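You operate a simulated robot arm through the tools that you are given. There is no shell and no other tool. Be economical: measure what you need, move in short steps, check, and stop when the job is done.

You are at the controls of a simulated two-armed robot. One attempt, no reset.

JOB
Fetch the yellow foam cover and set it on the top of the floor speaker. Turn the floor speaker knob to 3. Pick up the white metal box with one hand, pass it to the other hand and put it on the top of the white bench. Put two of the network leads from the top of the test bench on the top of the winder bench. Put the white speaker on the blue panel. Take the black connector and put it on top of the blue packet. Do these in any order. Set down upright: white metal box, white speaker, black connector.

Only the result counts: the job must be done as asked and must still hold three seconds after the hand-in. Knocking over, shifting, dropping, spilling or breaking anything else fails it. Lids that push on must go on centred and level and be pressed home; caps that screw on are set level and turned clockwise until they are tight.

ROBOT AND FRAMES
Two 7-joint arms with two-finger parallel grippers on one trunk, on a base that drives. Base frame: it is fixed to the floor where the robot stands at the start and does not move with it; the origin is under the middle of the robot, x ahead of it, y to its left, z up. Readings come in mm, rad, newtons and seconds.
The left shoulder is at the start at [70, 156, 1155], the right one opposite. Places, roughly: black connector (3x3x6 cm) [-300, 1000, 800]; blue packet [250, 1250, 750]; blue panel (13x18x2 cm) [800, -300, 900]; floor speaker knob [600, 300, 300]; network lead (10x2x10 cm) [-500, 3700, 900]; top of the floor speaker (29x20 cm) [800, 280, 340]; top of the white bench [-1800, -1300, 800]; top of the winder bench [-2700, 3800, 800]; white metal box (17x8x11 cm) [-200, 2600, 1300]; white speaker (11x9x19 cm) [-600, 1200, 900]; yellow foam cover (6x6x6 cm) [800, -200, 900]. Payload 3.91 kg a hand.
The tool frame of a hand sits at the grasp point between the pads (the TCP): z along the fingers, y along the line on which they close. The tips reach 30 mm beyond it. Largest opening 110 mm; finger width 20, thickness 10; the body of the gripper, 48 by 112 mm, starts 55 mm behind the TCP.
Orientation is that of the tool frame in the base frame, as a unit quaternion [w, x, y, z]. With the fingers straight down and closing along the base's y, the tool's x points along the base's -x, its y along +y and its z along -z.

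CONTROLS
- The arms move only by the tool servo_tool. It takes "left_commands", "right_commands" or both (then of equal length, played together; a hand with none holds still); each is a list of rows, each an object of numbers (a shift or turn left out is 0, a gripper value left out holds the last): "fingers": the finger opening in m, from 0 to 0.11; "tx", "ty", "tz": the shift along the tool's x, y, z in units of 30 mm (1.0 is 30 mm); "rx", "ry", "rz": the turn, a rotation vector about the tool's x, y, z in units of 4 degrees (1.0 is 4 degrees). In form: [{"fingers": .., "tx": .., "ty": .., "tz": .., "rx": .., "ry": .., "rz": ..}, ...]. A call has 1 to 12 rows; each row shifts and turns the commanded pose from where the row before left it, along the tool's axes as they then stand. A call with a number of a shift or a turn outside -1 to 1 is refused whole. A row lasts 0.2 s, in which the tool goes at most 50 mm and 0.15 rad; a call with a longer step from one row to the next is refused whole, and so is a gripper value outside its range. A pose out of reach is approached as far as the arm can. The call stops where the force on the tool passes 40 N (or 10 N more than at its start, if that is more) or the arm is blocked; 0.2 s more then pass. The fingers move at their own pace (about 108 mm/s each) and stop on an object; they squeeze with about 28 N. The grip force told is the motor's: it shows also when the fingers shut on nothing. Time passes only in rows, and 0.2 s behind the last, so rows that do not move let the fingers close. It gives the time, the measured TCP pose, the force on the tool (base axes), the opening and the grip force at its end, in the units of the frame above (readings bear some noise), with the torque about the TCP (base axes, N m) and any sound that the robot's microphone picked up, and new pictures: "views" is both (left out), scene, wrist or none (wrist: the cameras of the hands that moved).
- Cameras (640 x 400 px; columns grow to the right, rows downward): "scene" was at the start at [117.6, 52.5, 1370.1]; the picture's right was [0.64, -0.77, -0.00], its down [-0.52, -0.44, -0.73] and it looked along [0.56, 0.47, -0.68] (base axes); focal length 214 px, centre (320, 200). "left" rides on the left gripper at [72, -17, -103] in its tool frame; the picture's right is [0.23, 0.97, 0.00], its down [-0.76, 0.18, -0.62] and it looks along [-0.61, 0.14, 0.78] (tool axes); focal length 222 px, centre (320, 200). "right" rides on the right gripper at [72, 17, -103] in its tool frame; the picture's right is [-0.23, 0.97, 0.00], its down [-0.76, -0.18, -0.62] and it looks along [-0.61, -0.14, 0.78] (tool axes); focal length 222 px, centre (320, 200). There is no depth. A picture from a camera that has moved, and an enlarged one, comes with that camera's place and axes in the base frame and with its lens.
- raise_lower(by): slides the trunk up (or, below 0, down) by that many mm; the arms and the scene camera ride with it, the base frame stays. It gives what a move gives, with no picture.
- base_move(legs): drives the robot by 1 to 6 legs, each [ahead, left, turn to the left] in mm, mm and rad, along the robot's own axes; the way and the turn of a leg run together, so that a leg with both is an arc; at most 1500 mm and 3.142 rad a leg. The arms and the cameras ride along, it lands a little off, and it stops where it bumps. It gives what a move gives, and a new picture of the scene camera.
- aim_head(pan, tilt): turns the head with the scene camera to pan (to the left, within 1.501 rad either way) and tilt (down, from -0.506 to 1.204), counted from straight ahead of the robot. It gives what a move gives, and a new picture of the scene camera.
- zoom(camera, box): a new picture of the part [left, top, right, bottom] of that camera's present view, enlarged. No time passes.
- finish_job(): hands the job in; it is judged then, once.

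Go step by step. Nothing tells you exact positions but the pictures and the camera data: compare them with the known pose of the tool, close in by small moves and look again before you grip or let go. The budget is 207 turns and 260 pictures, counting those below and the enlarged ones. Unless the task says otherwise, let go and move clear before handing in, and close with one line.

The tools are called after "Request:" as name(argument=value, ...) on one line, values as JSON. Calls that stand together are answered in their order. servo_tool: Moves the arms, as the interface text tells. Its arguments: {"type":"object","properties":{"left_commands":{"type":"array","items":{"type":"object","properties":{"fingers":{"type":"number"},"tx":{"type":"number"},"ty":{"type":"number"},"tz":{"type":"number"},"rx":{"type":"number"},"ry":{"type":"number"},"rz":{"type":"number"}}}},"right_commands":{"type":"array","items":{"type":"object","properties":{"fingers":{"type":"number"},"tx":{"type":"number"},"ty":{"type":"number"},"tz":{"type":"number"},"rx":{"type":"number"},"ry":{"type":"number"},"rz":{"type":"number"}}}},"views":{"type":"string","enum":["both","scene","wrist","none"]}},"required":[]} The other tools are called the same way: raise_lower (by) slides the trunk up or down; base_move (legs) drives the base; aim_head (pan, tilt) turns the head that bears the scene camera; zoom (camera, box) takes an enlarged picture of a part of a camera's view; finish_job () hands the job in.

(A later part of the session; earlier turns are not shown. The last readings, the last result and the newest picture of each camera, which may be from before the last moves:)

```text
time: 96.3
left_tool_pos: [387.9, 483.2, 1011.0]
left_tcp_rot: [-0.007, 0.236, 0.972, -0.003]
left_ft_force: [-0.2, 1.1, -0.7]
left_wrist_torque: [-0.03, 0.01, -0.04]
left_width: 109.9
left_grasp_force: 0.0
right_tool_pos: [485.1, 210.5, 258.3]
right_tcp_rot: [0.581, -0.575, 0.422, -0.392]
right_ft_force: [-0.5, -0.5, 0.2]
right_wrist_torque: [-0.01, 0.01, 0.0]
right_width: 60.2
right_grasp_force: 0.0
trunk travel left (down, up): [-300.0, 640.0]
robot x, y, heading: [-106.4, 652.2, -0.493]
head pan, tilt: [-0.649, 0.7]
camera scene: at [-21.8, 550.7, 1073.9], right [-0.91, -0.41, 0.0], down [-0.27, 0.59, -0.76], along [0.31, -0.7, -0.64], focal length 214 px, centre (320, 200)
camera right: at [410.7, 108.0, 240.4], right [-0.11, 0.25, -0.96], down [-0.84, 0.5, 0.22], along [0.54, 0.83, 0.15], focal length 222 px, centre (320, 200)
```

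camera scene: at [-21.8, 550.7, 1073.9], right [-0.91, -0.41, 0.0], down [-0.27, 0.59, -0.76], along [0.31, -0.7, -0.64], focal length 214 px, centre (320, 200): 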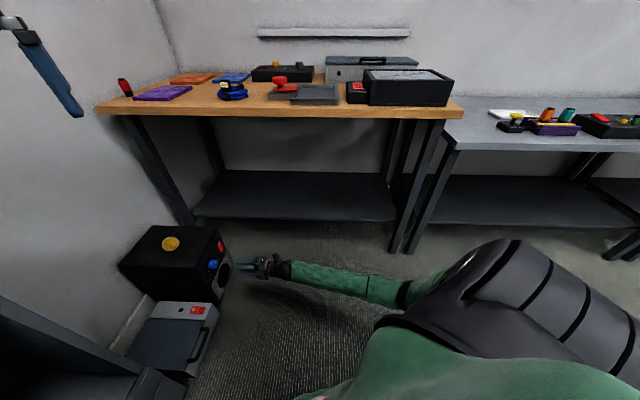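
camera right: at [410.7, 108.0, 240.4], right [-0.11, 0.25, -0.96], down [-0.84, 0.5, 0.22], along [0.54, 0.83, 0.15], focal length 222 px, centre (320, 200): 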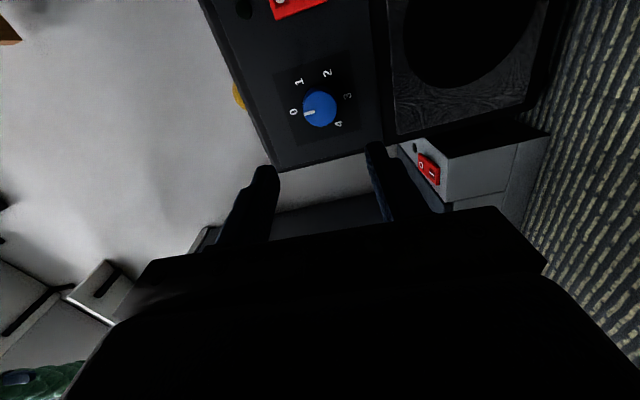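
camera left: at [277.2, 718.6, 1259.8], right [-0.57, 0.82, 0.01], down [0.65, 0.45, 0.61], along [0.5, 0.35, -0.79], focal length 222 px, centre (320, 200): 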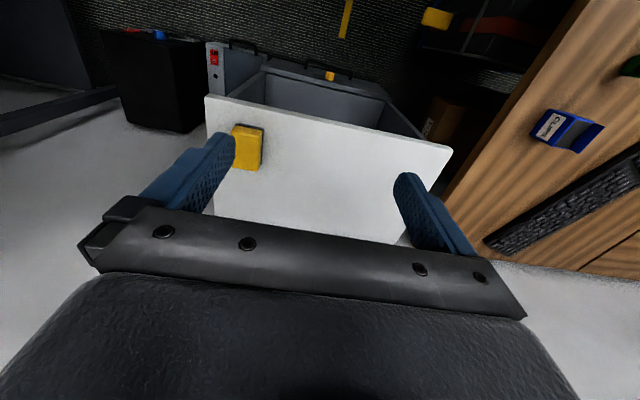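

Request:
servo_tool(right_commands=[{"tx": 0.14, "ty": 0.05, "tz": 0.9}, {"tz": 0.9}, {"tz": 0.9}, {"tz": 0.8}, {"tz": 0.4}], views="wrist")

```text
time: 97.5
left_tool_pos: [387.5, 482.2, 1009.5]
left_tcp_rot: [-0.007, 0.237, 0.971, -0.002]
left_ft_force: [0.1, -0.2, 0.3]
left_wrist_torque: [0.04, 0.02, -0.01]
left_width: 109.9
left_grasp_force: 0.2
right_tool_pos: [597.1, 246.4, 256.6]
right_tcp_rot: [0.581, -0.574, 0.423, -0.391]
right_ft_force: [1.4, 0.3, 0.3]
right_wrist_torque: [0.01, 0.0, -0.02]
right_width: 60.0
right_grasp_force: 0.1
trunk travel left (down, up): [-300.0, 640.0]
robot x, y, heading: [-101.5, 648.4, -0.496]
head pan, tilt: [-0.649, 0.7]
camera right: at [522.6, 143.7, 237.3], right [-0.11, 0.25, -0.96], down [-0.84, 0.5, 0.22], along [0.54, 0.83, 0.15], focal length 222 px, centre (320, 200)
```

right: 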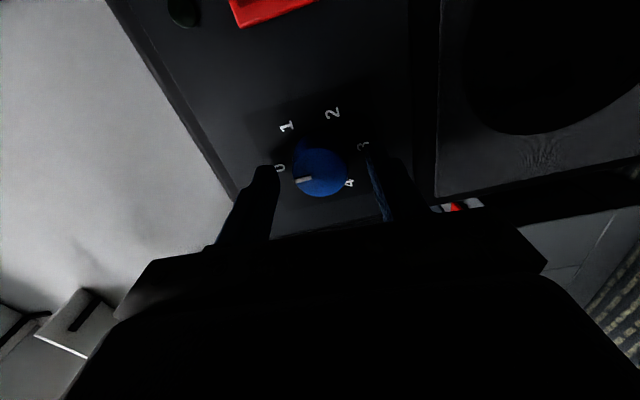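

Request:
servo_tool(right_commands=[{"fingers": 0.03}, {}, {}, {}], views="wrist")

```text
time: 98.5
left_tool_pos: [388.4, 482.3, 1011.1]
left_tcp_rot: [-0.007, 0.236, 0.972, -0.003]
left_ft_force: [0.0, -0.1, 0.0]
left_wrist_torque: [-0.02, 0.02, -0.01]
left_width: 109.6
left_grasp_force: 0.0
right_tool_pos: [596.9, 245.5, 256.1]
right_tcp_rot: [0.582, -0.574, 0.423, -0.391]
right_ft_force: [3.1, 1.3, -4.0]
right_wrist_torque: [-0.03, 0.11, -0.07]
right_width: 36.5
right_grasp_force: 44.9
trunk travel left (down, up): [-300.0, 640.0]
robot x, y, heading: [-103.6, 655.1, -0.497]
head pan, tilt: [-0.649, 0.7]
camera right: at [522.7, 143.8, 237.1], right [-0.11, 0.25, -0.96], down [-0.84, 0.5, 0.22], along [0.54, 0.83, 0.15], focal length 222 px, centre (320, 200)
```

right: 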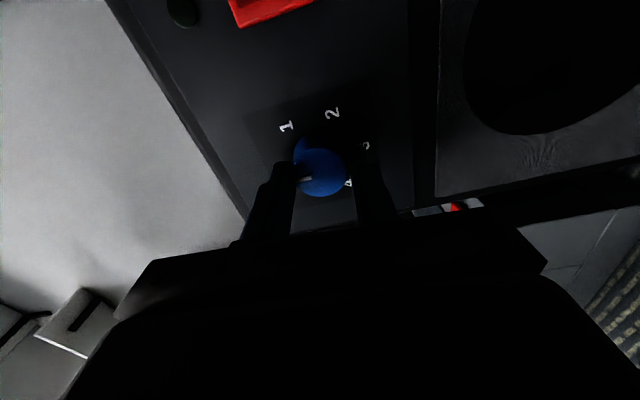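

Gripped (36 mm). I turn clockwise in a first batch of 48° and check.

Request:
servo_tool(right_commands=[{"rz": 1}, {"rz": 1}, {"rz": 1}, {"rz": 1}, {"rz": 1}, {"rz": 1}, {"rz": 1}, {"rz": 1}, {"rz": 1}, {"rz": 1}, {"rz": 1}, {"rz": 1}], views="none")

Request:
servo_tool(right_commands=[{"rz": 1}, {"rz": 1}, {"rz": 1}, {"rz": 1}, {"rz": 1}, {"rz": 1}, {"rz": 1}, {"rz": 1}, {"rz": 1}, {"rz": 1}, {"rz": 1}, {"rz": 1}], views="wrist")

```text
time: 101.1
left_tool_pos: [386.8, 481.9, 1011.7]
left_tcp_rot: [-0.007, 0.235, 0.972, -0.003]
left_ft_force: [-0.9, -0.1, -0.7]
left_wrist_torque: [0.0, 0.05, -0.02]
left_width: 110.0
left_grasp_force: 0.1
right_tool_pos: [596.4, 246.0, 255.8]
right_tcp_rot: [0.691, -0.351, 0.62, -0.121]
right_ft_force: [-19.5, 20.5, 4.9]
right_wrist_torque: [-0.17, 0.43, 0.37]
right_width: 36.8
right_grasp_force: 44.6
trunk travel left (down, up): [-300.0, 640.0]
robot x, y, heading: [-106.4, 653.1, -0.503]
head pan, tilt: [-0.649, 0.7]
```

```text
time: 103.7
left_tool_pos: [388.7, 481.2, 1010.7]
left_tcp_rot: [-0.008, 0.236, 0.972, -0.002]
left_ft_force: [0.8, 0.5, 0.2]
left_wrist_torque: [0.0, 0.01, 0.0]
left_width: 110.0
left_grasp_force: 0.1
right_tool_pos: [597.1, 246.5, 254.4]
right_tcp_rot: [0.68, -0.069, 0.71, 0.17]
right_ft_force: [-23.1, 26.4, -3.3]
right_wrist_torque: [-0.38, 0.81, 1.1]
right_width: 36.5
right_grasp_force: 45.2
trunk travel left (down, up): [-300.0, 640.0]
robot x, y, heading: [-105.6, 655.2, -0.496]
head pan, tilt: [-0.649, 0.7]
camera right: at [488.3, 236.5, 187.1], right [-0.31, 0.88, 0.37], down [-0.48, -0.48, 0.74], along [0.82, 0.05, 0.57], focal length 222 px, centre (320, 200)
```

right: 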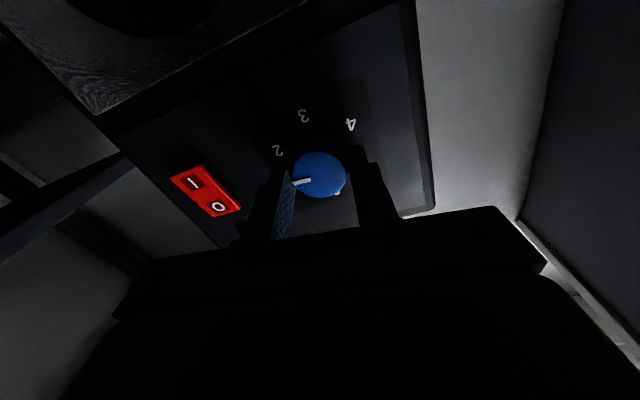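

Request:
servo_tool(right_commands=[{"ty": 0.07}, {"rz": 1}, {"rz": 1}, {"rz": 1}, {"rz": 1}, {"rz": 1}, {"rz": 1}, {"rz": 1}, {"rz": 1}, {"rz": 1}, {"rz": 1}, {"rz": 1}], views="wrist")

```text
time: 106.3
left_tool_pos: [386.4, 482.4, 1011.1]
left_tcp_rot: [-0.008, 0.237, 0.971, -0.003]
left_ft_force: [0.7, 0.6, -0.4]
left_wrist_torque: [0.0, 0.0, 0.01]
left_width: 109.8
left_grasp_force: 0.1
right_tool_pos: [596.2, 245.1, 254.8]
right_tcp_rot: [0.567, 0.201, 0.684, 0.413]
right_ft_force: [-9.0, -7.2, -1.5]
right_wrist_torque: [-0.17, 0.42, 0.28]
right_width: 36.2
right_grasp_force: 44.9
trunk travel left (down, up): [-300.0, 640.0]
robot x, y, heading: [-104.8, 653.5, -0.497]
head pan, tilt: [-0.649, 0.7]
camera right: at [474.9, 275.0, 226.0], right [-0.12, 0.39, 0.91], down [-0.34, -0.88, 0.33], along [0.93, -0.27, 0.24], focal length 222 px, centre (320, 200)
```

right: 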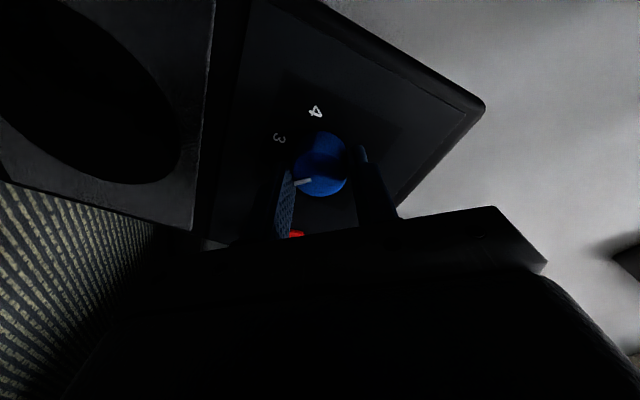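

Request:
servo_tool(right_commands=[{"rz": 1}, {"rz": 1}, {"rz": 1}, {"rz": 1}, {"rz": 1}, {"rz": 1}, {"rz": 1}, {"rz": 1}, {"rz": 1}, {}], views="none")

Request:
zoom(camera="right", box=[240, 80, 400, 220])

```text
time: 108.5
left_tool_pos: [386.2, 482.5, 1012.1]
left_tcp_rot: [-0.007, 0.236, 0.972, -0.003]
left_ft_force: [-0.4, 0.4, -0.8]
left_wrist_torque: [0.01, -0.04, 0.0]
left_width: 109.9
left_grasp_force: 0.1
right_tool_pos: [595.7, 245.8, 255.1]
right_tcp_rot: [0.413, 0.402, 0.588, 0.568]
right_ft_force: [-17.4, -13.6, 6.7]
right_wrist_torque: [0.12, -0.31, -0.2]
right_width: 36.2
right_grasp_force: 44.9
trunk travel left (down, up): [-300.0, 640.0]
robot x, y, heading: [-104.2, 649.3, -0.498]
head pan, tilt: [-0.649, 0.7]
```

```text
2.86 times, centred on (320, 150) of right
camera zoom: at [474.1, 280.5, 271.8], right [0.08, -0.18, 0.98], down [-0.33, -0.93, -0.15], along [0.94, -0.31, -0.14], focal length 635 px, centre (320, 343)
```

zoom: 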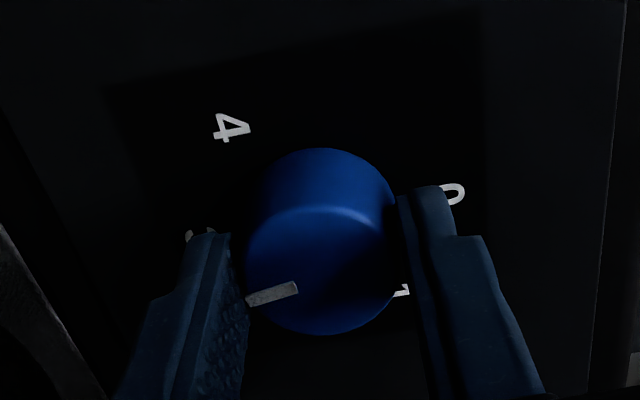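

I let go, back off and look at the dial.

Request:
servo_tool(right_commands=[{"fingers": 0.06}, {}, {"tz": -0.8}, {"tz": -0.8}, {"tz": -0.8}, {"tz": -0.8}, {}], views="none")

Request:
zoom(camera="right", box=[240, 50, 400, 180])

```text
time: 110.1
left_tool_pos: [386.6, 482.7, 1011.8]
left_tcp_rot: [-0.007, 0.236, 0.972, -0.002]
left_ft_force: [0.3, 0.9, -0.3]
left_wrist_torque: [0.02, 0.03, -0.04]
left_width: 110.0
left_grasp_force: 0.1
right_tool_pos: [507.1, 213.9, 257.3]
right_tcp_rot: [0.411, 0.403, 0.589, 0.568]
right_ft_force: [-0.1, 0.3, 0.3]
right_wrist_torque: [-0.02, 0.01, -0.02]
right_width: 60.0
right_grasp_force: 0.1
trunk travel left (down, up): [-300.0, 640.0]
robot x, y, heading: [-106.3, 653.4, -0.499]
head pan, tilt: [-0.649, 0.7]
```

```text
3.08 times, centred on (320, 115) of right
camera zoom: at [385.2, 247.4, 273.4], right [0.08, -0.18, 0.98], down [-0.33, -0.93, -0.15], along [0.94, -0.31, -0.14], focal length 684 px, centre (320, 462)
```

zoom: 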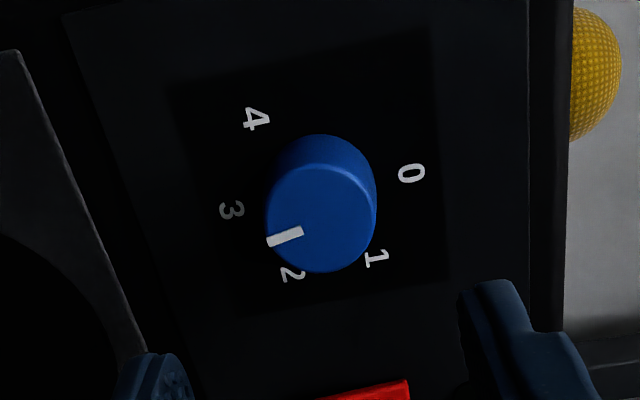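

The pointer stands a few degrees short of 3. I re-grip and turn about 5° more.

Request:
servo_tool(right_commands=[{"tz": 0.8}, {"tz": 0.8}, {"tz": 0.8}, {"tz": 0.8}, {"fingers": 0.03}, {}, {}, {"rz": 0.7}, {"rz": 0.7}, {}, {"fingers": 0.06}, {}], views="none")

Request:
servo_tool(right_commands=[{"tz": -0.8}, {"tz": -0.8}, {"tz": -0.8}, {"tz": -0.8}, {}], views="none")

Request:
zoom(camera="right", box=[240, 50, 400, 180])

```text
time: 112.7
left_tool_pos: [387.4, 482.2, 1010.9]
left_tcp_rot: [-0.008, 0.237, 0.972, -0.002]
left_ft_force: [0.3, -0.2, -0.6]
left_wrist_torque: [0.01, -0.03, 0.01]
left_width: 110.0
left_grasp_force: 0.1
right_tool_pos: [597.8, 247.5, 255.4]
right_tcp_rot: [0.384, 0.431, 0.568, 0.587]
right_ft_force: [-0.3, 0.3, 0.2]
right_wrist_torque: [0.02, -0.01, -0.03]
right_width: 59.8
right_grasp_force: 0.0
trunk travel left (down, up): [-300.0, 640.0]
robot x, y, heading: [-102.8, 653.6, -0.498]
head pan, tilt: [-0.649, 0.7]
```

```text
time: 113.9
left_tool_pos: [387.0, 481.8, 1011.1]
left_tcp_rot: [-0.008, 0.235, 0.972, -0.002]
left_ft_force: [0.2, -0.1, -0.4]
left_wrist_torque: [0.02, -0.02, 0.02]
left_width: 110.2
left_grasp_force: 0.0
right_tool_pos: [505.3, 211.1, 255.2]
right_tcp_rot: [0.384, 0.43, 0.568, 0.587]
right_ft_force: [-0.7, -0.3, -0.1]
right_wrist_torque: [0.02, -0.03, 0.01]
right_width: 60.2
right_grasp_force: 0.1
trunk travel left (down, up): [-300.0, 640.0]
robot x, y, heading: [-107.1, 656.7, -0.498]
head pan, tilt: [-0.649, 0.7]
```

```text
3.08 times, centred on (320, 115) of right
camera zoom: at [384.1, 244.0, 279.3], right [0.11, -0.27, 0.96], down [-0.34, -0.91, -0.22], along [0.93, -0.3, -0.2], focal length 684 px, centre (320, 462)
```

zoom: 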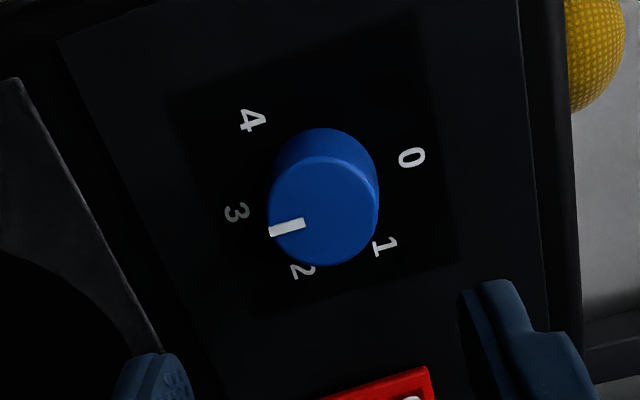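

The pointer now lines up with 3. I retract the right hand and restore its downward pose, then raise the trunk.

Request:
servo_tool(right_commands=[{"tz": -0.9, "rz": -1, "fingers": 0.1}, {"tz": -0.9, "rz": -1}, {"tz": -0.9, "rz": -1}, {"tz": -0.9, "rz": -1}, {"tz": -0.5, "rz": -1}, {"rz": -1}, {"rz": -1}, {"rz": -1}, {"rz": -1}, {"rz": -1}, {"rz": -1}, {"rz": -1}], views="none")

Request:
servo_tool(right_commands=[{"rz": -1, "tx": -1}, {"rz": -1}, {"rz": -1}, {"rz": -1}, {"rz": -1}, {"rz": -1}, {"rz": -1}, {"rz": -1}, {"rz": -1}, {"rz": -1}, {"rz": -1}, {"rz": -0.5}], views="none")

Request:
servo_tool(right_commands=[{"tx": -1}, {"tx": -1}, {"tx": -1}, {"tx": -1}, {"tx": -1}, {"tx": -1}, {"tx": -1}, {"tx": -1}, {"tx": -1}, {"tx": -1}], views="scene")

```text
time: 116.5
left_tool_pos: [386.1, 482.5, 1011.2]
left_tcp_rot: [-0.007, 0.237, 0.972, -0.002]
left_ft_force: [0.5, -0.6, -1.0]
left_wrist_torque: [-0.01, 0.03, 0.01]
left_width: 109.7
left_grasp_force: 0.0
right_tool_pos: [388.9, 174.0, 258.0]
right_tcp_rot: [0.59, 0.162, 0.695, 0.378]
right_ft_force: [-0.3, 0.2, -0.4]
right_wrist_torque: [-0.01, -0.01, 0.01]
right_width: 100.1
right_grasp_force: 0.1
trunk travel left (down, up): [-300.0, 640.0]
robot x, y, heading: [-104.8, 653.4, -0.497]
head pan, tilt: [-0.649, 0.7]
```

```text
time: 119.1
left_tool_pos: [387.9, 482.0, 1011.8]
left_tcp_rot: [-0.008, 0.237, 0.971, -0.003]
left_ft_force: [0.6, -0.7, 0.2]
left_wrist_torque: [0.02, 0.02, -0.02]
left_width: 110.2
left_grasp_force: 0.1
right_tool_pos: [397.9, 152.0, 279.0]
right_tcp_rot: [0.691, -0.122, 0.703, 0.12]
right_ft_force: [-0.2, -0.7, -1.0]
right_wrist_torque: [-0.03, -0.02, 0.0]
right_width: 100.4
right_grasp_force: 0.1
trunk travel left (down, up): [-300.0, 640.0]
robot x, y, heading: [-104.2, 649.3, -0.495]
head pan, tilt: [-0.649, 0.7]
```

```text
time: 121.3
left_tool_pos: [386.0, 482.6, 1011.7]
left_tcp_rot: [-0.008, 0.236, 0.972, -0.003]
left_ft_force: [0.0, -1.2, -0.3]
left_wrist_torque: [-0.04, 0.06, 0.01]
left_width: 109.9
left_grasp_force: 0.1
right_tool_pos: [400.9, 154.6, 577.0]
right_tcp_rot: [0.69, -0.123, 0.703, 0.12]
right_ft_force: [0.5, -0.6, 0.4]
right_wrist_torque: [0.03, 0.01, 0.0]
right_width: 100.3
right_grasp_force: 0.1
trunk travel left (down, up): [-300.0, 640.0]
robot x, y, heading: [-101.6, 654.4, -0.495]
head pan, tilt: [-0.649, 0.7]
camera scene: at [-21.9, 550.7, 1073.9], right [-0.91, -0.41, 0.0], down [-0.27, 0.59, -0.76], along [0.31, -0.7, -0.64], focal length 214 px, centre (320, 200)
```

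scene: 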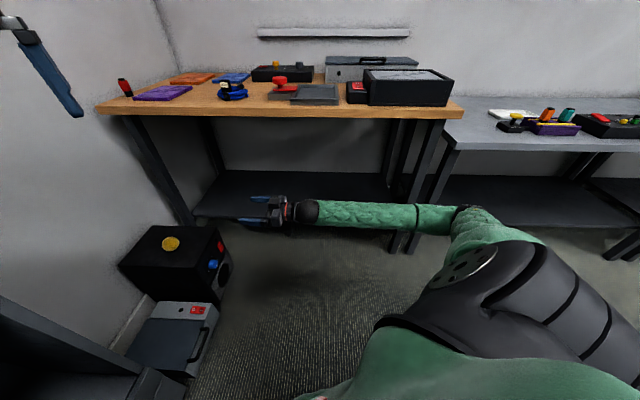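

Request:
servo_tool(right_commands=[{"ry": 1}, {"ry": 1}, {"ry": 1}, {"ry": 1}, {"ry": 1}, {"ry": 1}, {"ry": 1}, {"ry": 1}, {"ry": 1}, {"ry": 1}, {"ry": 1}], views="none")

Request:
servo_tool(right_commands=[{"ry": 1}, {"ry": 1}, {"ry": 1}, {"ry": 1}, {"ry": 1}, {"ry": 1}, {"ry": 1}, {"ry": 1}, {"ry": 1}, {"ry": 1}, {"ry": 0.5}], views="none")

Request:
raise_lower(by=320)

Request:
base_move(legs=[[0, 0, 0.9]])

Request:
aim_head(pan=1.3, tilt=0.6)

```text
time: 123.7
left_tool_pos: [387.7, 481.7, 1011.5]
left_tcp_rot: [-0.008, 0.237, 0.972, -0.002]
left_ft_force: [-0.1, 1.4, 0.0]
left_wrist_torque: [0.01, -0.01, 0.02]
left_width: 110.2
left_grasp_force: 0.0
right_tool_pos: [402.1, 154.9, 580.0]
right_tcp_rot: [0.376, -0.157, 0.911, 0.064]
right_ft_force: [0.1, 0.3, 0.3]
right_wrist_torque: [0.0, 0.02, -0.03]
right_width: 100.1
right_grasp_force: 0.1
trunk travel left (down, up): [-300.0, 640.0]
robot x, y, heading: [-104.0, 651.8, -0.496]
head pan, tilt: [-0.649, 0.7]
```

```text
time: 126.1
left_tool_pos: [387.8, 482.0, 1011.1]
left_tcp_rot: [-0.009, 0.236, 0.972, -0.002]
left_ft_force: [-0.4, 0.0, -0.1]
left_wrist_torque: [-0.02, 0.0, 0.02]
left_width: 110.1
left_grasp_force: 0.1
right_tool_pos: [401.9, 153.1, 581.3]
right_tcp_rot: [0.025, -0.17, 0.985, 0.006]
right_ft_force: [-1.3, 0.2, 0.0]
right_wrist_torque: [0.01, 0.01, -0.02]
right_width: 100.0
right_grasp_force: 0.1
trunk travel left (down, up): [-300.0, 640.0]
robot x, y, heading: [-101.9, 653.2, -0.502]
head pan, tilt: [-0.649, 0.7]
```

```text
time: 129.3
left_tool_pos: [387.9, 481.9, 1332.4]
left_tcp_rot: [-0.008, 0.236, 0.972, -0.003]
left_ft_force: [-0.2, 0.6, 0.9]
left_wrist_torque: [-0.01, -0.01, -0.02]
left_width: 110.0
left_grasp_force: 0.0
right_tool_pos: [401.9, 154.0, 900.2]
right_tcp_rot: [0.026, -0.17, 0.985, 0.004]
right_ft_force: [0.3, -0.6, -0.2]
right_wrist_torque: [-0.01, 0.0, 0.0]
right_width: 99.9
right_grasp_force: 0.0
trunk travel left (down, up): [-620.0, 320.0]
robot x, y, heading: [-105.6, 648.8, -0.496]
head pan, tilt: [-0.649, 0.7]
```

```text
time: 132.0
left_tool_pos: [335.1, 932.8, 1330.7]
left_tcp_rot: [-0.006, -0.21, 0.978, -0.005]
left_ft_force: [0.0, 0.4, -0.3]
left_wrist_torque: [-0.01, -0.03, 0.04]
left_width: 110.1
left_grasp_force: 0.0
right_tool_pos: [601.9, 739.0, 899.6]
right_tcp_rot: [0.021, -0.581, 0.813, 0.015]
right_ft_force: [0.0, 0.7, 0.0]
right_wrist_torque: [0.04, 0.01, -0.01]
right_width: 99.9
right_grasp_force: 0.2
trunk travel left (down, up): [-620.0, 320.0]
robot x, y, heading: [-103.2, 654.0, 0.403]
head pan, tilt: [-0.649, 0.7]
camera scene: at [27.8, 651.5, 1393.9], right [-0.24, -0.97, 0.0], down [-0.62, 0.16, -0.76], along [0.74, -0.19, -0.64], focal length 214 px, centre (320, 200)
```

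scene: 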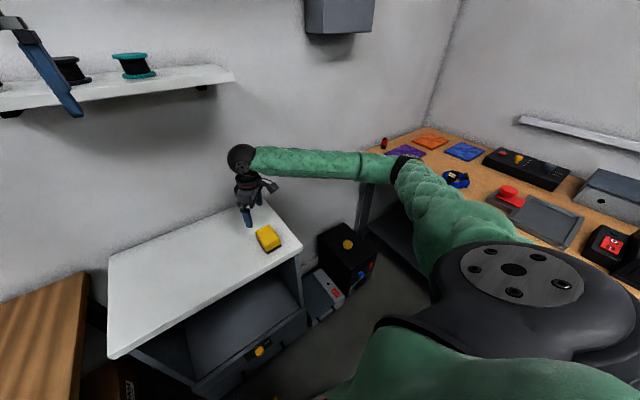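

```text
time: 133.9
left_tool_pos: [335.3, 931.9, 1330.0]
left_tcp_rot: [-0.005, -0.21, 0.978, -0.006]
left_ft_force: [-0.1, 0.6, -0.4]
left_wrist_torque: [0.04, 0.03, 0.01]
left_width: 110.1
left_grasp_force: 0.0
right_tool_pos: [602.1, 739.3, 900.4]
right_tcp_rot: [0.021, -0.582, 0.813, 0.016]
right_ft_force: [0.5, -0.2, -0.6]
right_wrist_torque: [0.0, 0.02, 0.03]
right_width: 99.7
right_grasp_force: 0.0
trunk travel left (down, up): [-620.0, 320.0]
robot x, y, heading: [-105.1, 653.4, 0.399]
head pan, tilt: [1.3, 0.6]
camera scene: at [-66.1, 759.6, 1402.6], right [0.99, 0.13, 0.0], down [0.07, -0.56, -0.83], along [-0.11, 0.82, -0.57], focal length 214 px, centre (320, 200)
```

scene: 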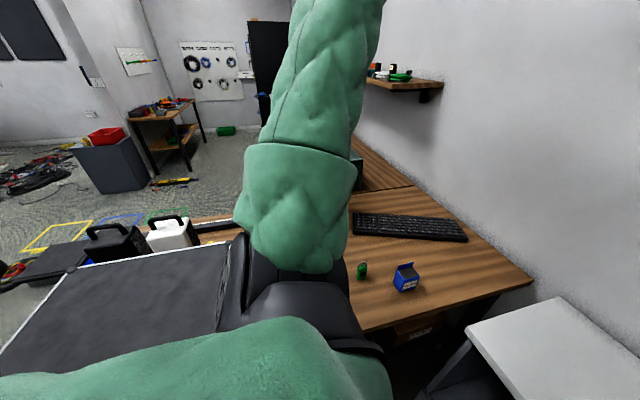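

Request:
servo_tool(right_commands=[{"tz": -1, "tx": 0.6}, {"tz": -1, "tx": 0.6}, {"tz": -1, "tx": 0.6}, {"tz": -1, "tx": 0.6}, {"tz": -1}, {"tz": -1}, {"tz": -1}, {"tz": -1}], views="none")

Request:
base_move(legs=[[0, 0, 1.2]])

Request:
aim_head(pan=0.25, tilt=0.6)

```text
time: 135.7
left_tool_pos: [333.8, 932.7, 1330.8]
left_tcp_rot: [-0.006, -0.209, 0.978, -0.006]
left_ft_force: [-1.4, -1.2, -0.7]
left_wrist_torque: [0.0, -0.01, 0.0]
left_width: 109.8
left_grasp_force: 0.0
right_tool_pos: [575.1, 659.6, 1136.1]
right_tcp_rot: [0.021, -0.582, 0.813, 0.015]
right_ft_force: [0.4, 0.2, -0.4]
right_wrist_torque: [-0.01, 0.0, -0.01]
right_width: 99.8
right_grasp_force: 0.0
trunk travel left (down, up): [-620.0, 320.0]
robot x, y, heading: [-105.8, 656.1, 0.405]
head pan, tilt: [1.3, 0.6]
```

```text
time: 137.9
left_tool_pos: [107.8, 1103.3, 1335.8]
left_tcp_rot: [0.001, -0.48, 0.877, -0.006]
left_ft_force: [-0.2, 0.0, -0.6]
left_wrist_torque: [0.03, -0.03, 0.04]
left_width: 110.1
left_grasp_force: 0.1
right_tool_pos: [448.5, 1001.0, 1141.1]
right_tcp_rot: [-0.026, 0.797, -0.603, -0.015]
right_ft_force: [0.0, 0.0, 0.5]
right_wrist_torque: [-0.02, 0.01, 0.0]
right_width: 99.9
right_grasp_force: 0.1
trunk travel left (down, up): [-620.0, 320.0]
robot x, y, heading: [-100.9, 636.1, 0.977]
head pan, tilt: [1.3, 0.6]
stopped in leg 1: the robot was blocked; the commanded pose is now the measured one
camera scene: at [-134.6, 736.7, 1403.7], right [0.76, 0.65, 0.01], down [0.38, -0.42, -0.82], along [-0.53, 0.63, -0.57], focal length 214 px, centre (320, 200)
```

scene: 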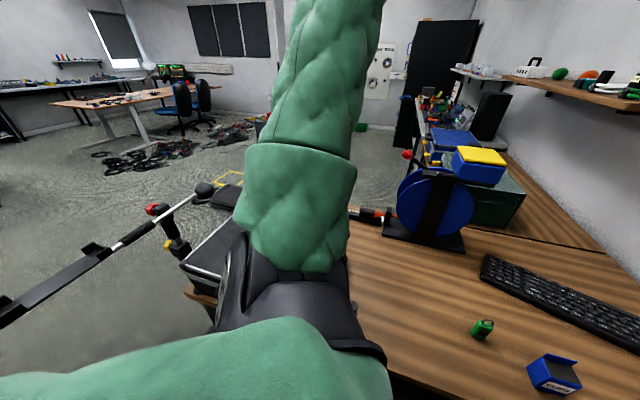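

```text
time: 139.2
left_tool_pos: [107.1, 1101.7, 1336.8]
left_tcp_rot: [0.001, -0.482, 0.876, -0.005]
left_ft_force: [0.1, 0.8, 0.1]
left_wrist_torque: [0.0, 0.0, -0.04]
left_width: 109.9
left_grasp_force: 0.1
right_tool_pos: [447.0, 1002.5, 1138.5]
right_tcp_rot: [-0.026, 0.799, -0.601, -0.016]
right_ft_force: [-0.6, -0.6, 0.8]
right_wrist_torque: [0.02, 0.02, 0.02]
right_width: 100.0
right_grasp_force: 0.1
trunk travel left (down, up): [-620.0, 320.0]
robot x, y, heading: [-96.2, 639.6, 0.986]
head pan, tilt: [0.25, 0.6]
camera scene: at [-47.4, 751.6, 1404.0], right [0.94, -0.33, 0.0], down [-0.18, -0.53, -0.83], along [0.28, 0.78, -0.56], focal length 214 px, centre (320, 200)
```

scene: 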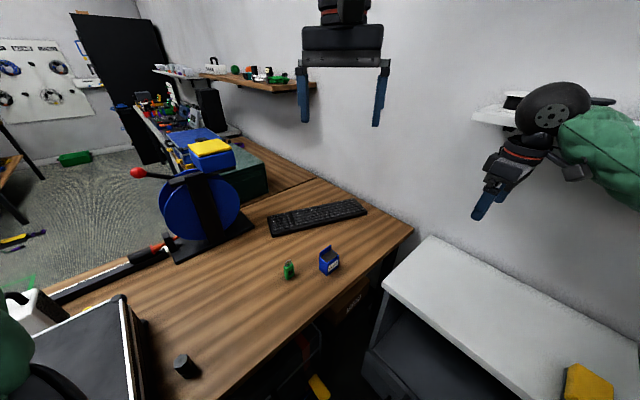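

The right wrist came near the spool shelf; I pull it toward the robot before turning further.

Request:
servo_tool(right_commands=[{"ty": 1, "tx": 0.3}, {"ty": 1, "tx": 0.3}, {"ty": 1, "tx": 0.3}, {"ty": 1, "tx": 0.3}, {"ty": 1, "tx": 0.3}, {"ty": 0.5}], views="scene")

Request:
zoom(camera="scene", box=[420, 40, 640, 180])

```text
time: 140.6
left_tool_pos: [117.8, 1113.5, 1330.8]
left_tcp_rot: [-0.006, -0.482, 0.876, -0.008]
left_ft_force: [0.7, -0.4, -0.4]
left_wrist_torque: [-0.03, 0.0, -0.05]
left_width: 110.1
left_grasp_force: 0.0
right_tool_pos: [313.8, 925.0, 1125.0]
right_tcp_rot: [-0.018, 0.796, -0.604, -0.017]
right_ft_force: [-0.2, -0.5, -0.1]
right_wrist_torque: [-0.01, 0.01, 0.02]
right_width: 100.2
right_grasp_force: 0.1
trunk travel left (down, up): [-620.0, 320.0]
robot x, y, heading: [-99.0, 641.4, 0.987]
head pan, tilt: [0.25, 0.6]
camera scene: at [-35.9, 763.6, 1402.4], right [0.94, -0.33, 0.0], down [-0.19, -0.53, -0.82], along [0.27, 0.78, -0.57], focal length 214 px, centre (320, 200)
```

scene: 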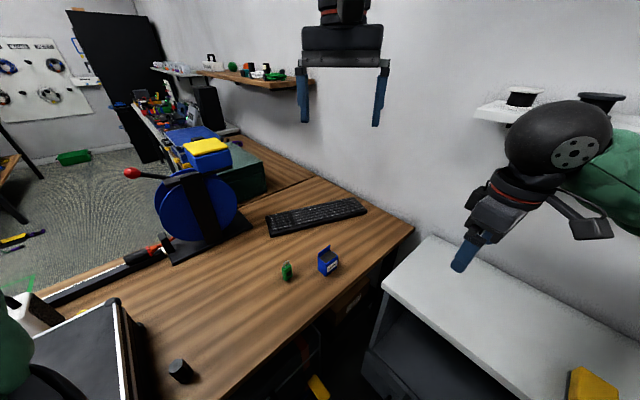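

```text
2.86 times, centred on (530, 110) of scene
camera zoom: at [-35.9, 763.6, 1402.4], right [0.94, -0.33, 0.0], down [-0.19, -0.53, -0.82], along [0.27, 0.78, -0.57], focal length 613 px, centre (-280, 457)
```

zoom: 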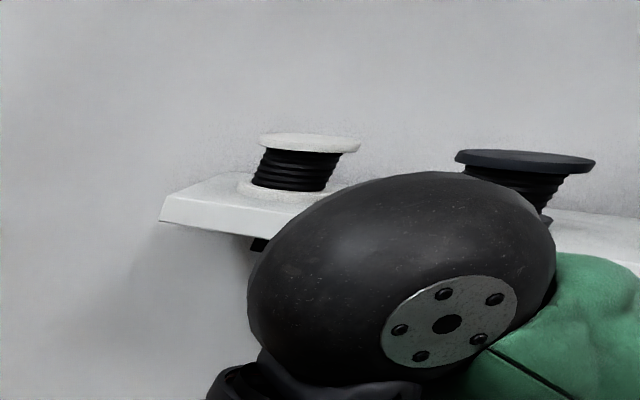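

Request:
base_move(legs=[[0, 0, 0.967], [-184, -155, 0]])

Request:
aim_head(pan=0.1, tilt=0.75)

```text
time: 144.9
left_tool_pos: [-158.2, 969.0, 1331.5]
left_tcp_rot: [0.001, 0.837, -0.547, 0.008]
left_ft_force: [0.0, 1.0, -0.8]
left_wrist_torque: [-0.01, -0.02, 0.02]
left_width: 110.0
left_grasp_force: 0.1
right_tool_pos: [108.2, 1025.5, 1126.8]
right_tcp_rot: [-0.008, 0.987, -0.156, -0.024]
right_ft_force: [1.2, 0.1, 0.1]
right_wrist_torque: [0.02, 0.02, -0.01]
right_width: 100.0
right_grasp_force: 0.1
trunk travel left (down, up): [-620.0, 320.0]
robot x, y, heading: [112.9, 529.1, 1.969]
head pan, tilt: [0.25, 0.6]
stopped in leg 2: the robot was blocked; the commanded pose is now the measured one
camera scene: at [48.3, 643.1, 1402.7], right [0.8, 0.6, 0.0], down [0.34, -0.45, -0.83], along [-0.49, 0.66, -0.56], focal length 214 px, centre (320, 200)
```

scene: 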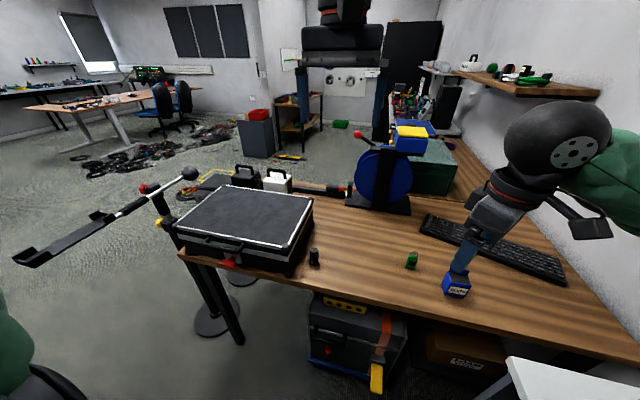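

```text
time: 145.7
left_tool_pos: [-158.1, 970.8, 1329.5]
left_tcp_rot: [0.002, 0.838, -0.546, 0.009]
left_ft_force: [-0.4, 0.4, -0.2]
left_wrist_torque: [-0.02, -0.01, -0.02]
left_width: 110.3
left_grasp_force: 0.1
right_tool_pos: [108.3, 1026.8, 1125.3]
right_tcp_rot: [-0.008, 0.987, -0.156, -0.024]
right_ft_force: [0.2, -0.1, -0.8]
right_wrist_torque: [-0.01, 0.01, -0.02]
right_width: 100.0
right_grasp_force: 0.1
trunk travel left (down, up): [-620.0, 320.0]
robot x, y, heading: [115.1, 529.7, 1.965]
head pan, tilt: [0.099, 0.75]
camera scene: at [61.2, 646.5, 1389.7], right [0.88, 0.47, 0.0], down [0.32, -0.6, -0.73], along [-0.35, 0.64, -0.68], focal length 214 px, centre (320, 200)
```

scene: 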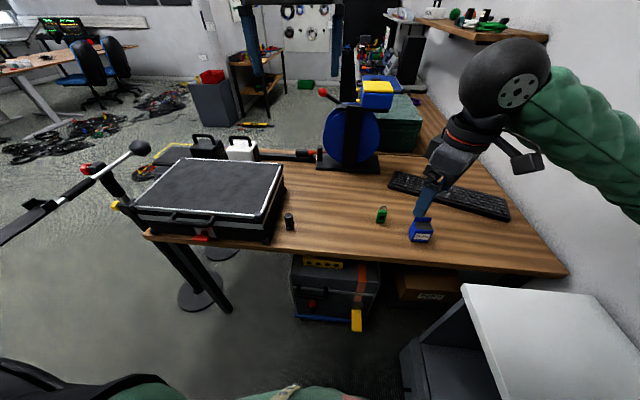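

Request:
zoom(camera="scene", box=[260, 180, 480, 270])

Request:
zoom(camera="scene", box=[120, 110, 320, 250])

```text
2.91 times, centred on (370, 225) of scene
camera zoom: at [61.2, 646.5, 1389.7], right [0.88, 0.47, 0.0], down [0.32, -0.6, -0.73], along [-0.35, 0.64, -0.68], focal length 624 px, centre (174, 127)
```

zoom: 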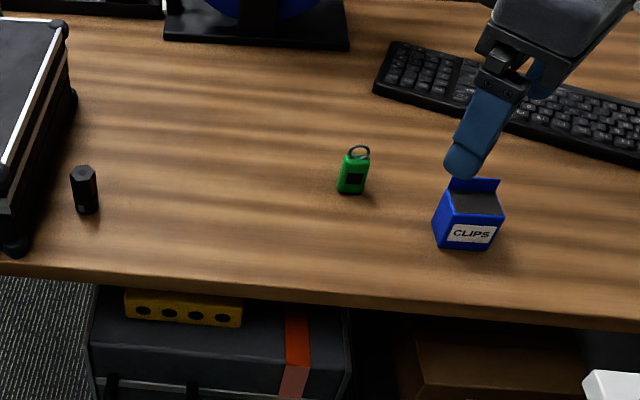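

```text
2.86 times, centred on (220, 180) of scene
camera zoom: at [61.2, 646.5, 1389.7], right [0.88, 0.47, 0.0], down [0.32, -0.6, -0.73], along [-0.35, 0.64, -0.68], focal length 613 px, centre (606, 257)
```

zoom: 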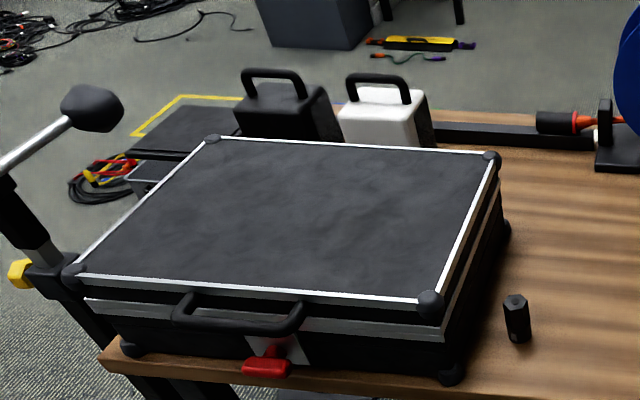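

Request:
servo_tool(left_commands=[{"tx": -0.4, "ty": 0.29, "tz": 0.9, "fingers": 0.06}, {"tx": -0.4, "ty": 0.29, "tz": 0.9}, {"tx": -0.4, "ty": 0.29, "tz": 0.9}, {"tx": -0.4, "ty": 0.29, "tz": 0.9}, {"tx": -0.4, "ty": 0.29, "tz": 0.9}, {"tx": -0.4, "ty": 0.29, "tz": 0.9}, {"tx": -0.4, "ty": 0.29, "tz": 0.9}, {"tx": -0.4, "ty": 0.29, "tz": 0.9}, {"tx": -0.4, "ty": 0.29, "tz": 0.9}, {"tx": -0.4, "ty": 0.29, "tz": 0.9}], views="wrist")

```text
time: 147.8
left_tool_pos: [-281.8, 1042.9, 1057.1]
left_tcp_rot: [0.001, 0.837, -0.547, 0.008]
left_ft_force: [-0.5, -0.8, 0.5]
left_wrist_torque: [-0.02, -0.04, 0.03]
left_width: 59.8
left_grasp_force: 0.1
right_tool_pos: [108.4, 1027.6, 1125.0]
right_tcp_rot: [-0.008, 0.987, -0.156, -0.024]
right_ft_force: [0.1, 1.2, 0.0]
right_wrist_torque: [-0.01, 0.01, -0.02]
right_width: 99.8
right_grasp_force: 0.0
trunk travel left (down, up): [-620.0, 320.0]
robot x, y, heading: [117.1, 526.7, 1.968]
head pan, tilt: [0.099, 0.75]
camera left: at [-239.9, 985.3, 1160.3], right [-0.8, -0.6, 0.0], down [-0.48, 0.63, 0.61], along [-0.36, 0.49, -0.79], focal length 222 px, centre (320, 200)
```

left: 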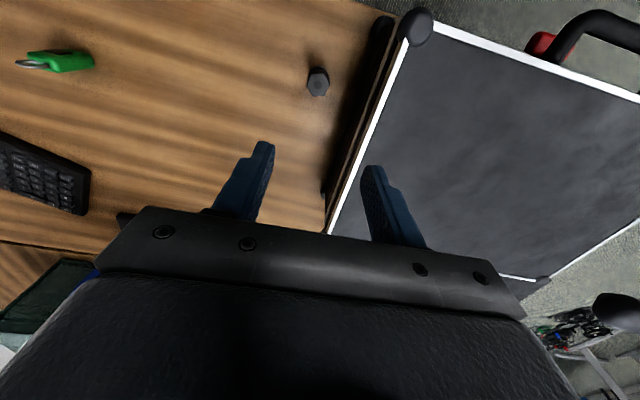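

Request:
servo_tool(left_commands=[{"rz": -1}, {"rz": -1}, {"rz": -1}, {"rz": -1}, {"rz": -1}, {"rz": -1}, {"rz": -1}, {"rz": -1}, {"rz": -1}, {"rz": -1}, {"rz": -1}, {"rz": -1}], views="none")

Request:
servo_tool(left_commands=[{"rz": -1}, {"rz": -1}, {"rz": -1}, {"rz": -1}, {"rz": -1}, {"rz": -1}, {"rz": -1}, {"rz": -1}, {"rz": -1}, {"rz": -1, "tz": 0.8}, {"rz": -0.5, "tz": 0.8}, {"tz": 0.8}], views="both")

```text
time: 150.4
left_tool_pos: [-282.6, 1042.1, 1058.8]
left_tcp_rot: [0.004, 0.987, -0.159, 0.008]
left_ft_force: [0.2, 0.2, -0.6]
left_wrist_torque: [-0.01, 0.02, -0.01]
left_width: 60.1
left_grasp_force: 0.1
right_tool_pos: [107.3, 1027.0, 1125.4]
right_tcp_rot: [-0.008, 0.987, -0.157, -0.024]
right_ft_force: [0.6, 1.1, -0.5]
right_wrist_torque: [-0.01, 0.02, 0.02]
right_width: 100.0
right_grasp_force: 0.1
trunk travel left (down, up): [-620.0, 320.0]
robot x, y, heading: [119.3, 527.0, 1.967]
head pan, tilt: [0.099, 0.75]
```

```text
time: 153.1
left_tool_pos: [-282.5, 1041.3, 986.7]
left_tcp_rot: [0.006, 0.979, 0.206, 0.005]
left_ft_force: [0.0, 0.2, -0.1]
left_wrist_torque: [0.0, -0.03, 0.01]
left_width: 60.0
left_grasp_force: 0.1
right_tool_pos: [106.5, 1027.5, 1125.9]
right_tcp_rot: [-0.009, 0.987, -0.157, -0.024]
right_ft_force: [0.6, 0.7, 0.0]
right_wrist_torque: [0.0, -0.03, 0.03]
right_width: 100.1
right_grasp_force: 0.0
trunk travel left (down, up): [-620.0, 320.0]
robot x, y, heading: [118.6, 526.5, 1.961]
head pan, tilt: [0.099, 0.75]
camera scene: at [60.8, 646.9, 1389.6], right [0.88, 0.47, 0.0], down [0.32, -0.6, -0.73], along [-0.35, 0.64, -0.68], focal length 214 px, centre (320, 200)
camera left: at [-226.3, 1086.8, 1090.6], right [0.6, -0.8, 0.02], down [-0.63, -0.46, 0.62], along [-0.49, -0.38, -0.78], focal length 222 px, centre (320, 200)
```

scene: 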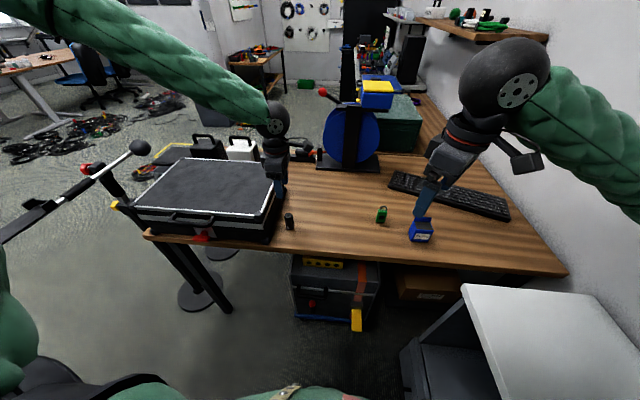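
left: 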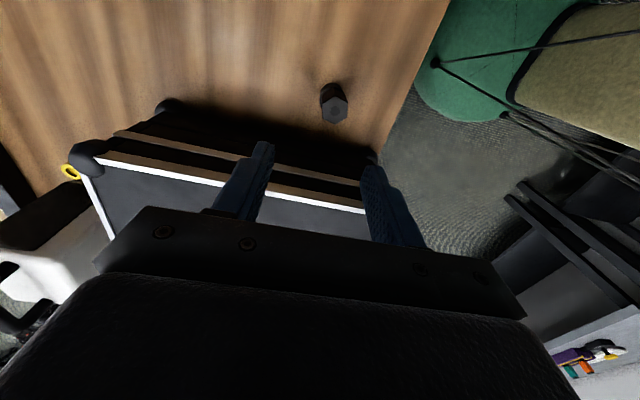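

Request:
servo_tool(left_commands=[{"tx": 0.14, "ty": 0.25, "tz": 0.8}, {"tx": 0.14, "ty": 0.24, "tz": 0.8}, {"tz": 0.8}, {"tz": 0.8}], views="wrist")

```text
time: 154.1
left_tool_pos: [-269.0, 1031.2, 889.9]
left_tcp_rot: [0.007, 0.979, 0.205, 0.005]
left_ft_force: [0.1, 0.6, 0.7]
left_wrist_torque: [0.04, -0.02, 0.01]
left_width: 59.9
left_grasp_force: 0.1
right_tool_pos: [107.4, 1026.0, 1125.6]
right_tcp_rot: [-0.008, 0.987, -0.156, -0.024]
right_ft_force: [0.2, -0.3, 0.0]
right_wrist_torque: [0.02, 0.01, -0.01]
right_width: 100.2
right_grasp_force: 0.1
trunk travel left (down, up): [-620.0, 320.0]
robot x, y, heading: [120.8, 524.2, 1.962]
head pan, tilt: [0.099, 0.75]
camera left: at [-211.1, 1076.5, 993.1], right [0.6, -0.8, 0.02], down [-0.63, -0.46, 0.62], along [-0.49, -0.38, -0.78], focal length 222 px, centre (320, 200)
```

left: 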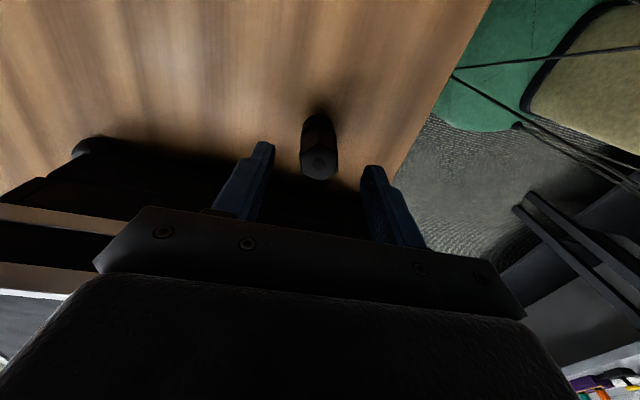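

Request:
servo_tool(left_commands=[{"tx": -0.07, "tz": 0.6}, {"tz": 0.6}, {"tz": 0.5}, {"fingers": 0.02}, {}, {}], views="wrist")

```text
time: 155.4
left_tool_pos: [-267.1, 1028.8, 839.4]
left_tcp_rot: [0.006, 0.979, 0.205, 0.005]
left_ft_force: [0.5, 0.2, -0.1]
left_wrist_torque: [0.0, 0.02, -0.01]
left_width: 27.5
left_grasp_force: 27.5
right_tool_pos: [107.4, 1026.6, 1125.0]
right_tcp_rot: [-0.008, 0.987, -0.158, -0.024]
right_ft_force: [0.7, -0.2, 0.0]
right_wrist_torque: [0.0, 0.01, -0.03]
right_width: 100.3
right_grasp_force: 0.1
trunk travel left (down, up): [-620.0, 320.0]
robot x, y, heading: [116.4, 528.6, 1.963]
head pan, tilt: [0.099, 0.75]
camera left: at [-211.1, 1074.7, 943.9], right [0.6, -0.8, 0.02], down [-0.63, -0.46, 0.62], along [-0.49, -0.38, -0.78], focal length 222 px, centre (320, 200)
```

left: 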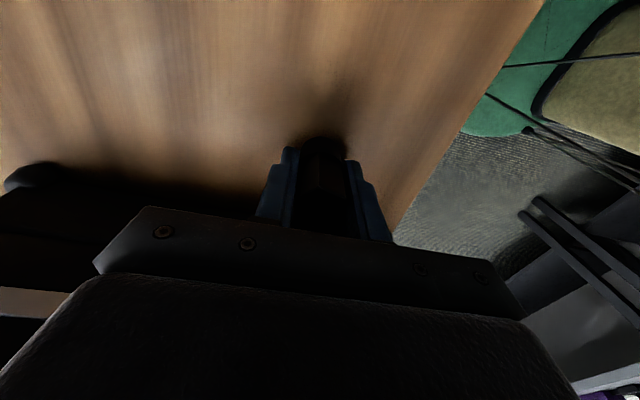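

Connector gripped. I lift it, raising the right hand too so it clears the left arm's path to the packet.

Request:
servo_tool(left_commands=[{"tz": -0.7}, {"tz": -0.9}, {"tz": -0.9}, {"tz": -0.9}, {"tz": -0.9, "rz": 1}, {"tz": -0.9, "rz": 1}, {"rz": 1}, {"rz": 1}, {"rz": 1}, {"rz": 1}, {"rz": 1}, {"rz": 1}], right_commands=[{"tz": -0.9}, {"tz": -0.9}, {"tz": -0.9}, {"tz": -0.9}, {"tz": -0.9}, {"tz": -0.9}, {}, {}, {}, {}, {}, {}], views="scene")

```text
time: 158.1
left_tool_pos: [-272.1, 1034.9, 988.6]
left_tcp_rot: [0.012, 0.998, -0.061, 0.006]
left_ft_force: [0.2, -0.3, -0.8]
left_wrist_torque: [-0.06, 0.01, 0.0]
left_width: 27.3
left_grasp_force: 27.8
right_tool_pos: [113.0, 1042.0, 1278.5]
right_tcp_rot: [0.002, 0.989, -0.146, -0.023]
right_ft_force: [-0.5, 0.4, 0.0]
right_wrist_torque: [-0.01, -0.02, -0.02]
right_width: 99.9
right_grasp_force: 0.0
trunk travel left (down, up): [-620.0, 320.0]
robot x, y, heading: [120.5, 526.5, 1.989]
head pan, tilt: [0.099, 0.75]
camera scene: at [69.2, 665.3, 1386.5], right [0.87, 0.49, -0.01], down [0.33, -0.6, -0.72], along [-0.36, 0.63, -0.69], focal length 214 px, centre (320, 200)
```

scene: 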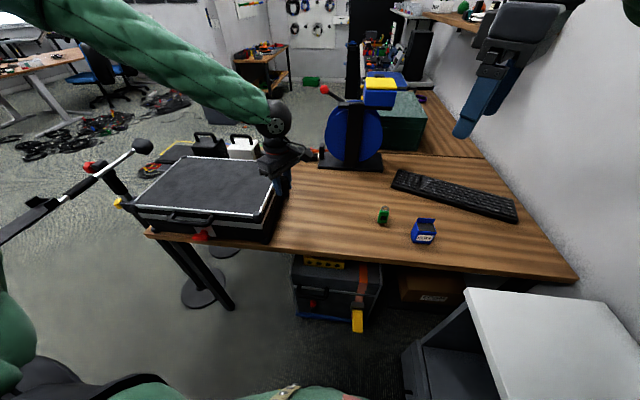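

Request:
servo_tool(left_commands=[{"tx": 0.94, "ty": -0.58}, {"tx": 0.94, "ty": -0.58}, {"tx": 0.94, "ty": -0.58}, {"tx": 0.94, "ty": -0.58}, {"tx": 0.94, "ty": -0.58}, {"tx": 0.94, "ty": -0.58}, {"tx": 0.94, "ty": -0.58}, {"tx": 0.94, "ty": -0.58}, {"tx": 0.94, "ty": -0.58}, {"tx": 0.94, "ty": -0.58}, {"tx": 0.94, "ty": -0.58}], right_commands=[{"tz": 0.6}, {"tz": 0.6}, {"tz": 0.6}, {}, {}, {}, {}, {}, {}, {}, {}], views="both")

```text
time: 160.4
left_tool_pos: [-134.6, 1056.8, 1046.3]
left_tcp_rot: [0.008, 0.997, -0.071, 0.01]
left_ft_force: [-0.6, -0.7, -1.4]
left_wrist_torque: [-0.01, -0.05, -0.01]
left_width: 27.6
left_grasp_force: 27.8
left hand out of reach, approached as far as the arm can: row 4, 5, 6, 7, 8, 9, 10, 11
right_tool_pos: [104.6, 1029.8, 1229.9]
right_tcp_rot: [-0.005, 0.988, -0.155, -0.02]
right_ft_force: [0.5, -0.3, -0.5]
right_wrist_torque: [-0.02, -0.02, -0.01]
right_width: 100.1
right_grasp_force: 0.1
trunk travel left (down, up): [-620.0, 320.0]
robot x, y, heading: [114.1, 528.1, 1.967]
head pan, tilt: [0.099, 0.75]
camera scene: at [55.0, 653.6, 1388.2], right [0.88, 0.48, 0.0], down [0.33, -0.6, -0.73], along [-0.34, 0.64, -0.69], focal length 214 px, centre (320, 200)
camera right: at [172.8, 990.8, 1329.1], right [-0.51, -0.86, 0.01], down [-0.65, 0.39, 0.66], along [-0.56, 0.33, -0.76], focal length 222 px, centre (320, 200)
camera left: at [-63.6, 1064.8, 1150.8], right [0.09, -1.0, 0.02], down [-0.79, -0.06, 0.61], along [-0.61, -0.07, -0.79], focal length 222 px, centre (320, 200)
```

scene: 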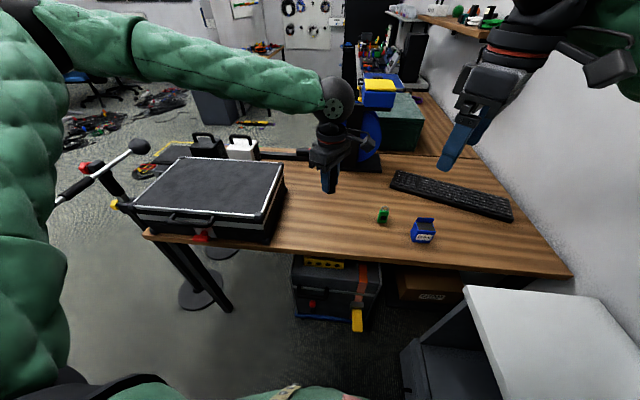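
right: 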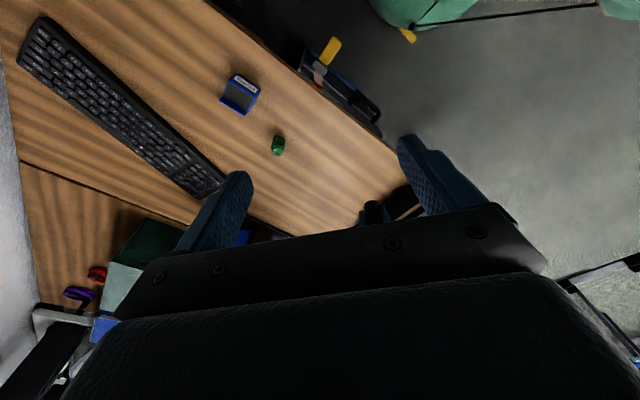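
left: 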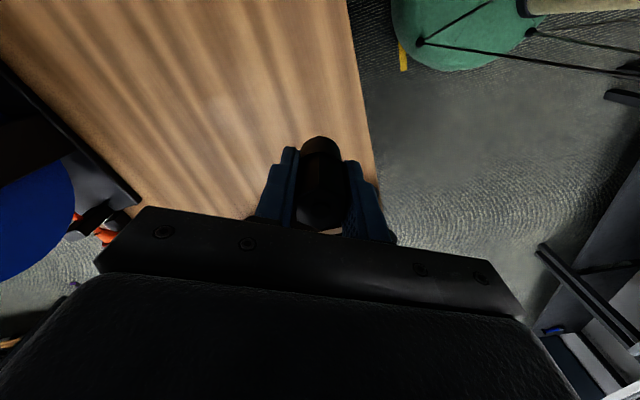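

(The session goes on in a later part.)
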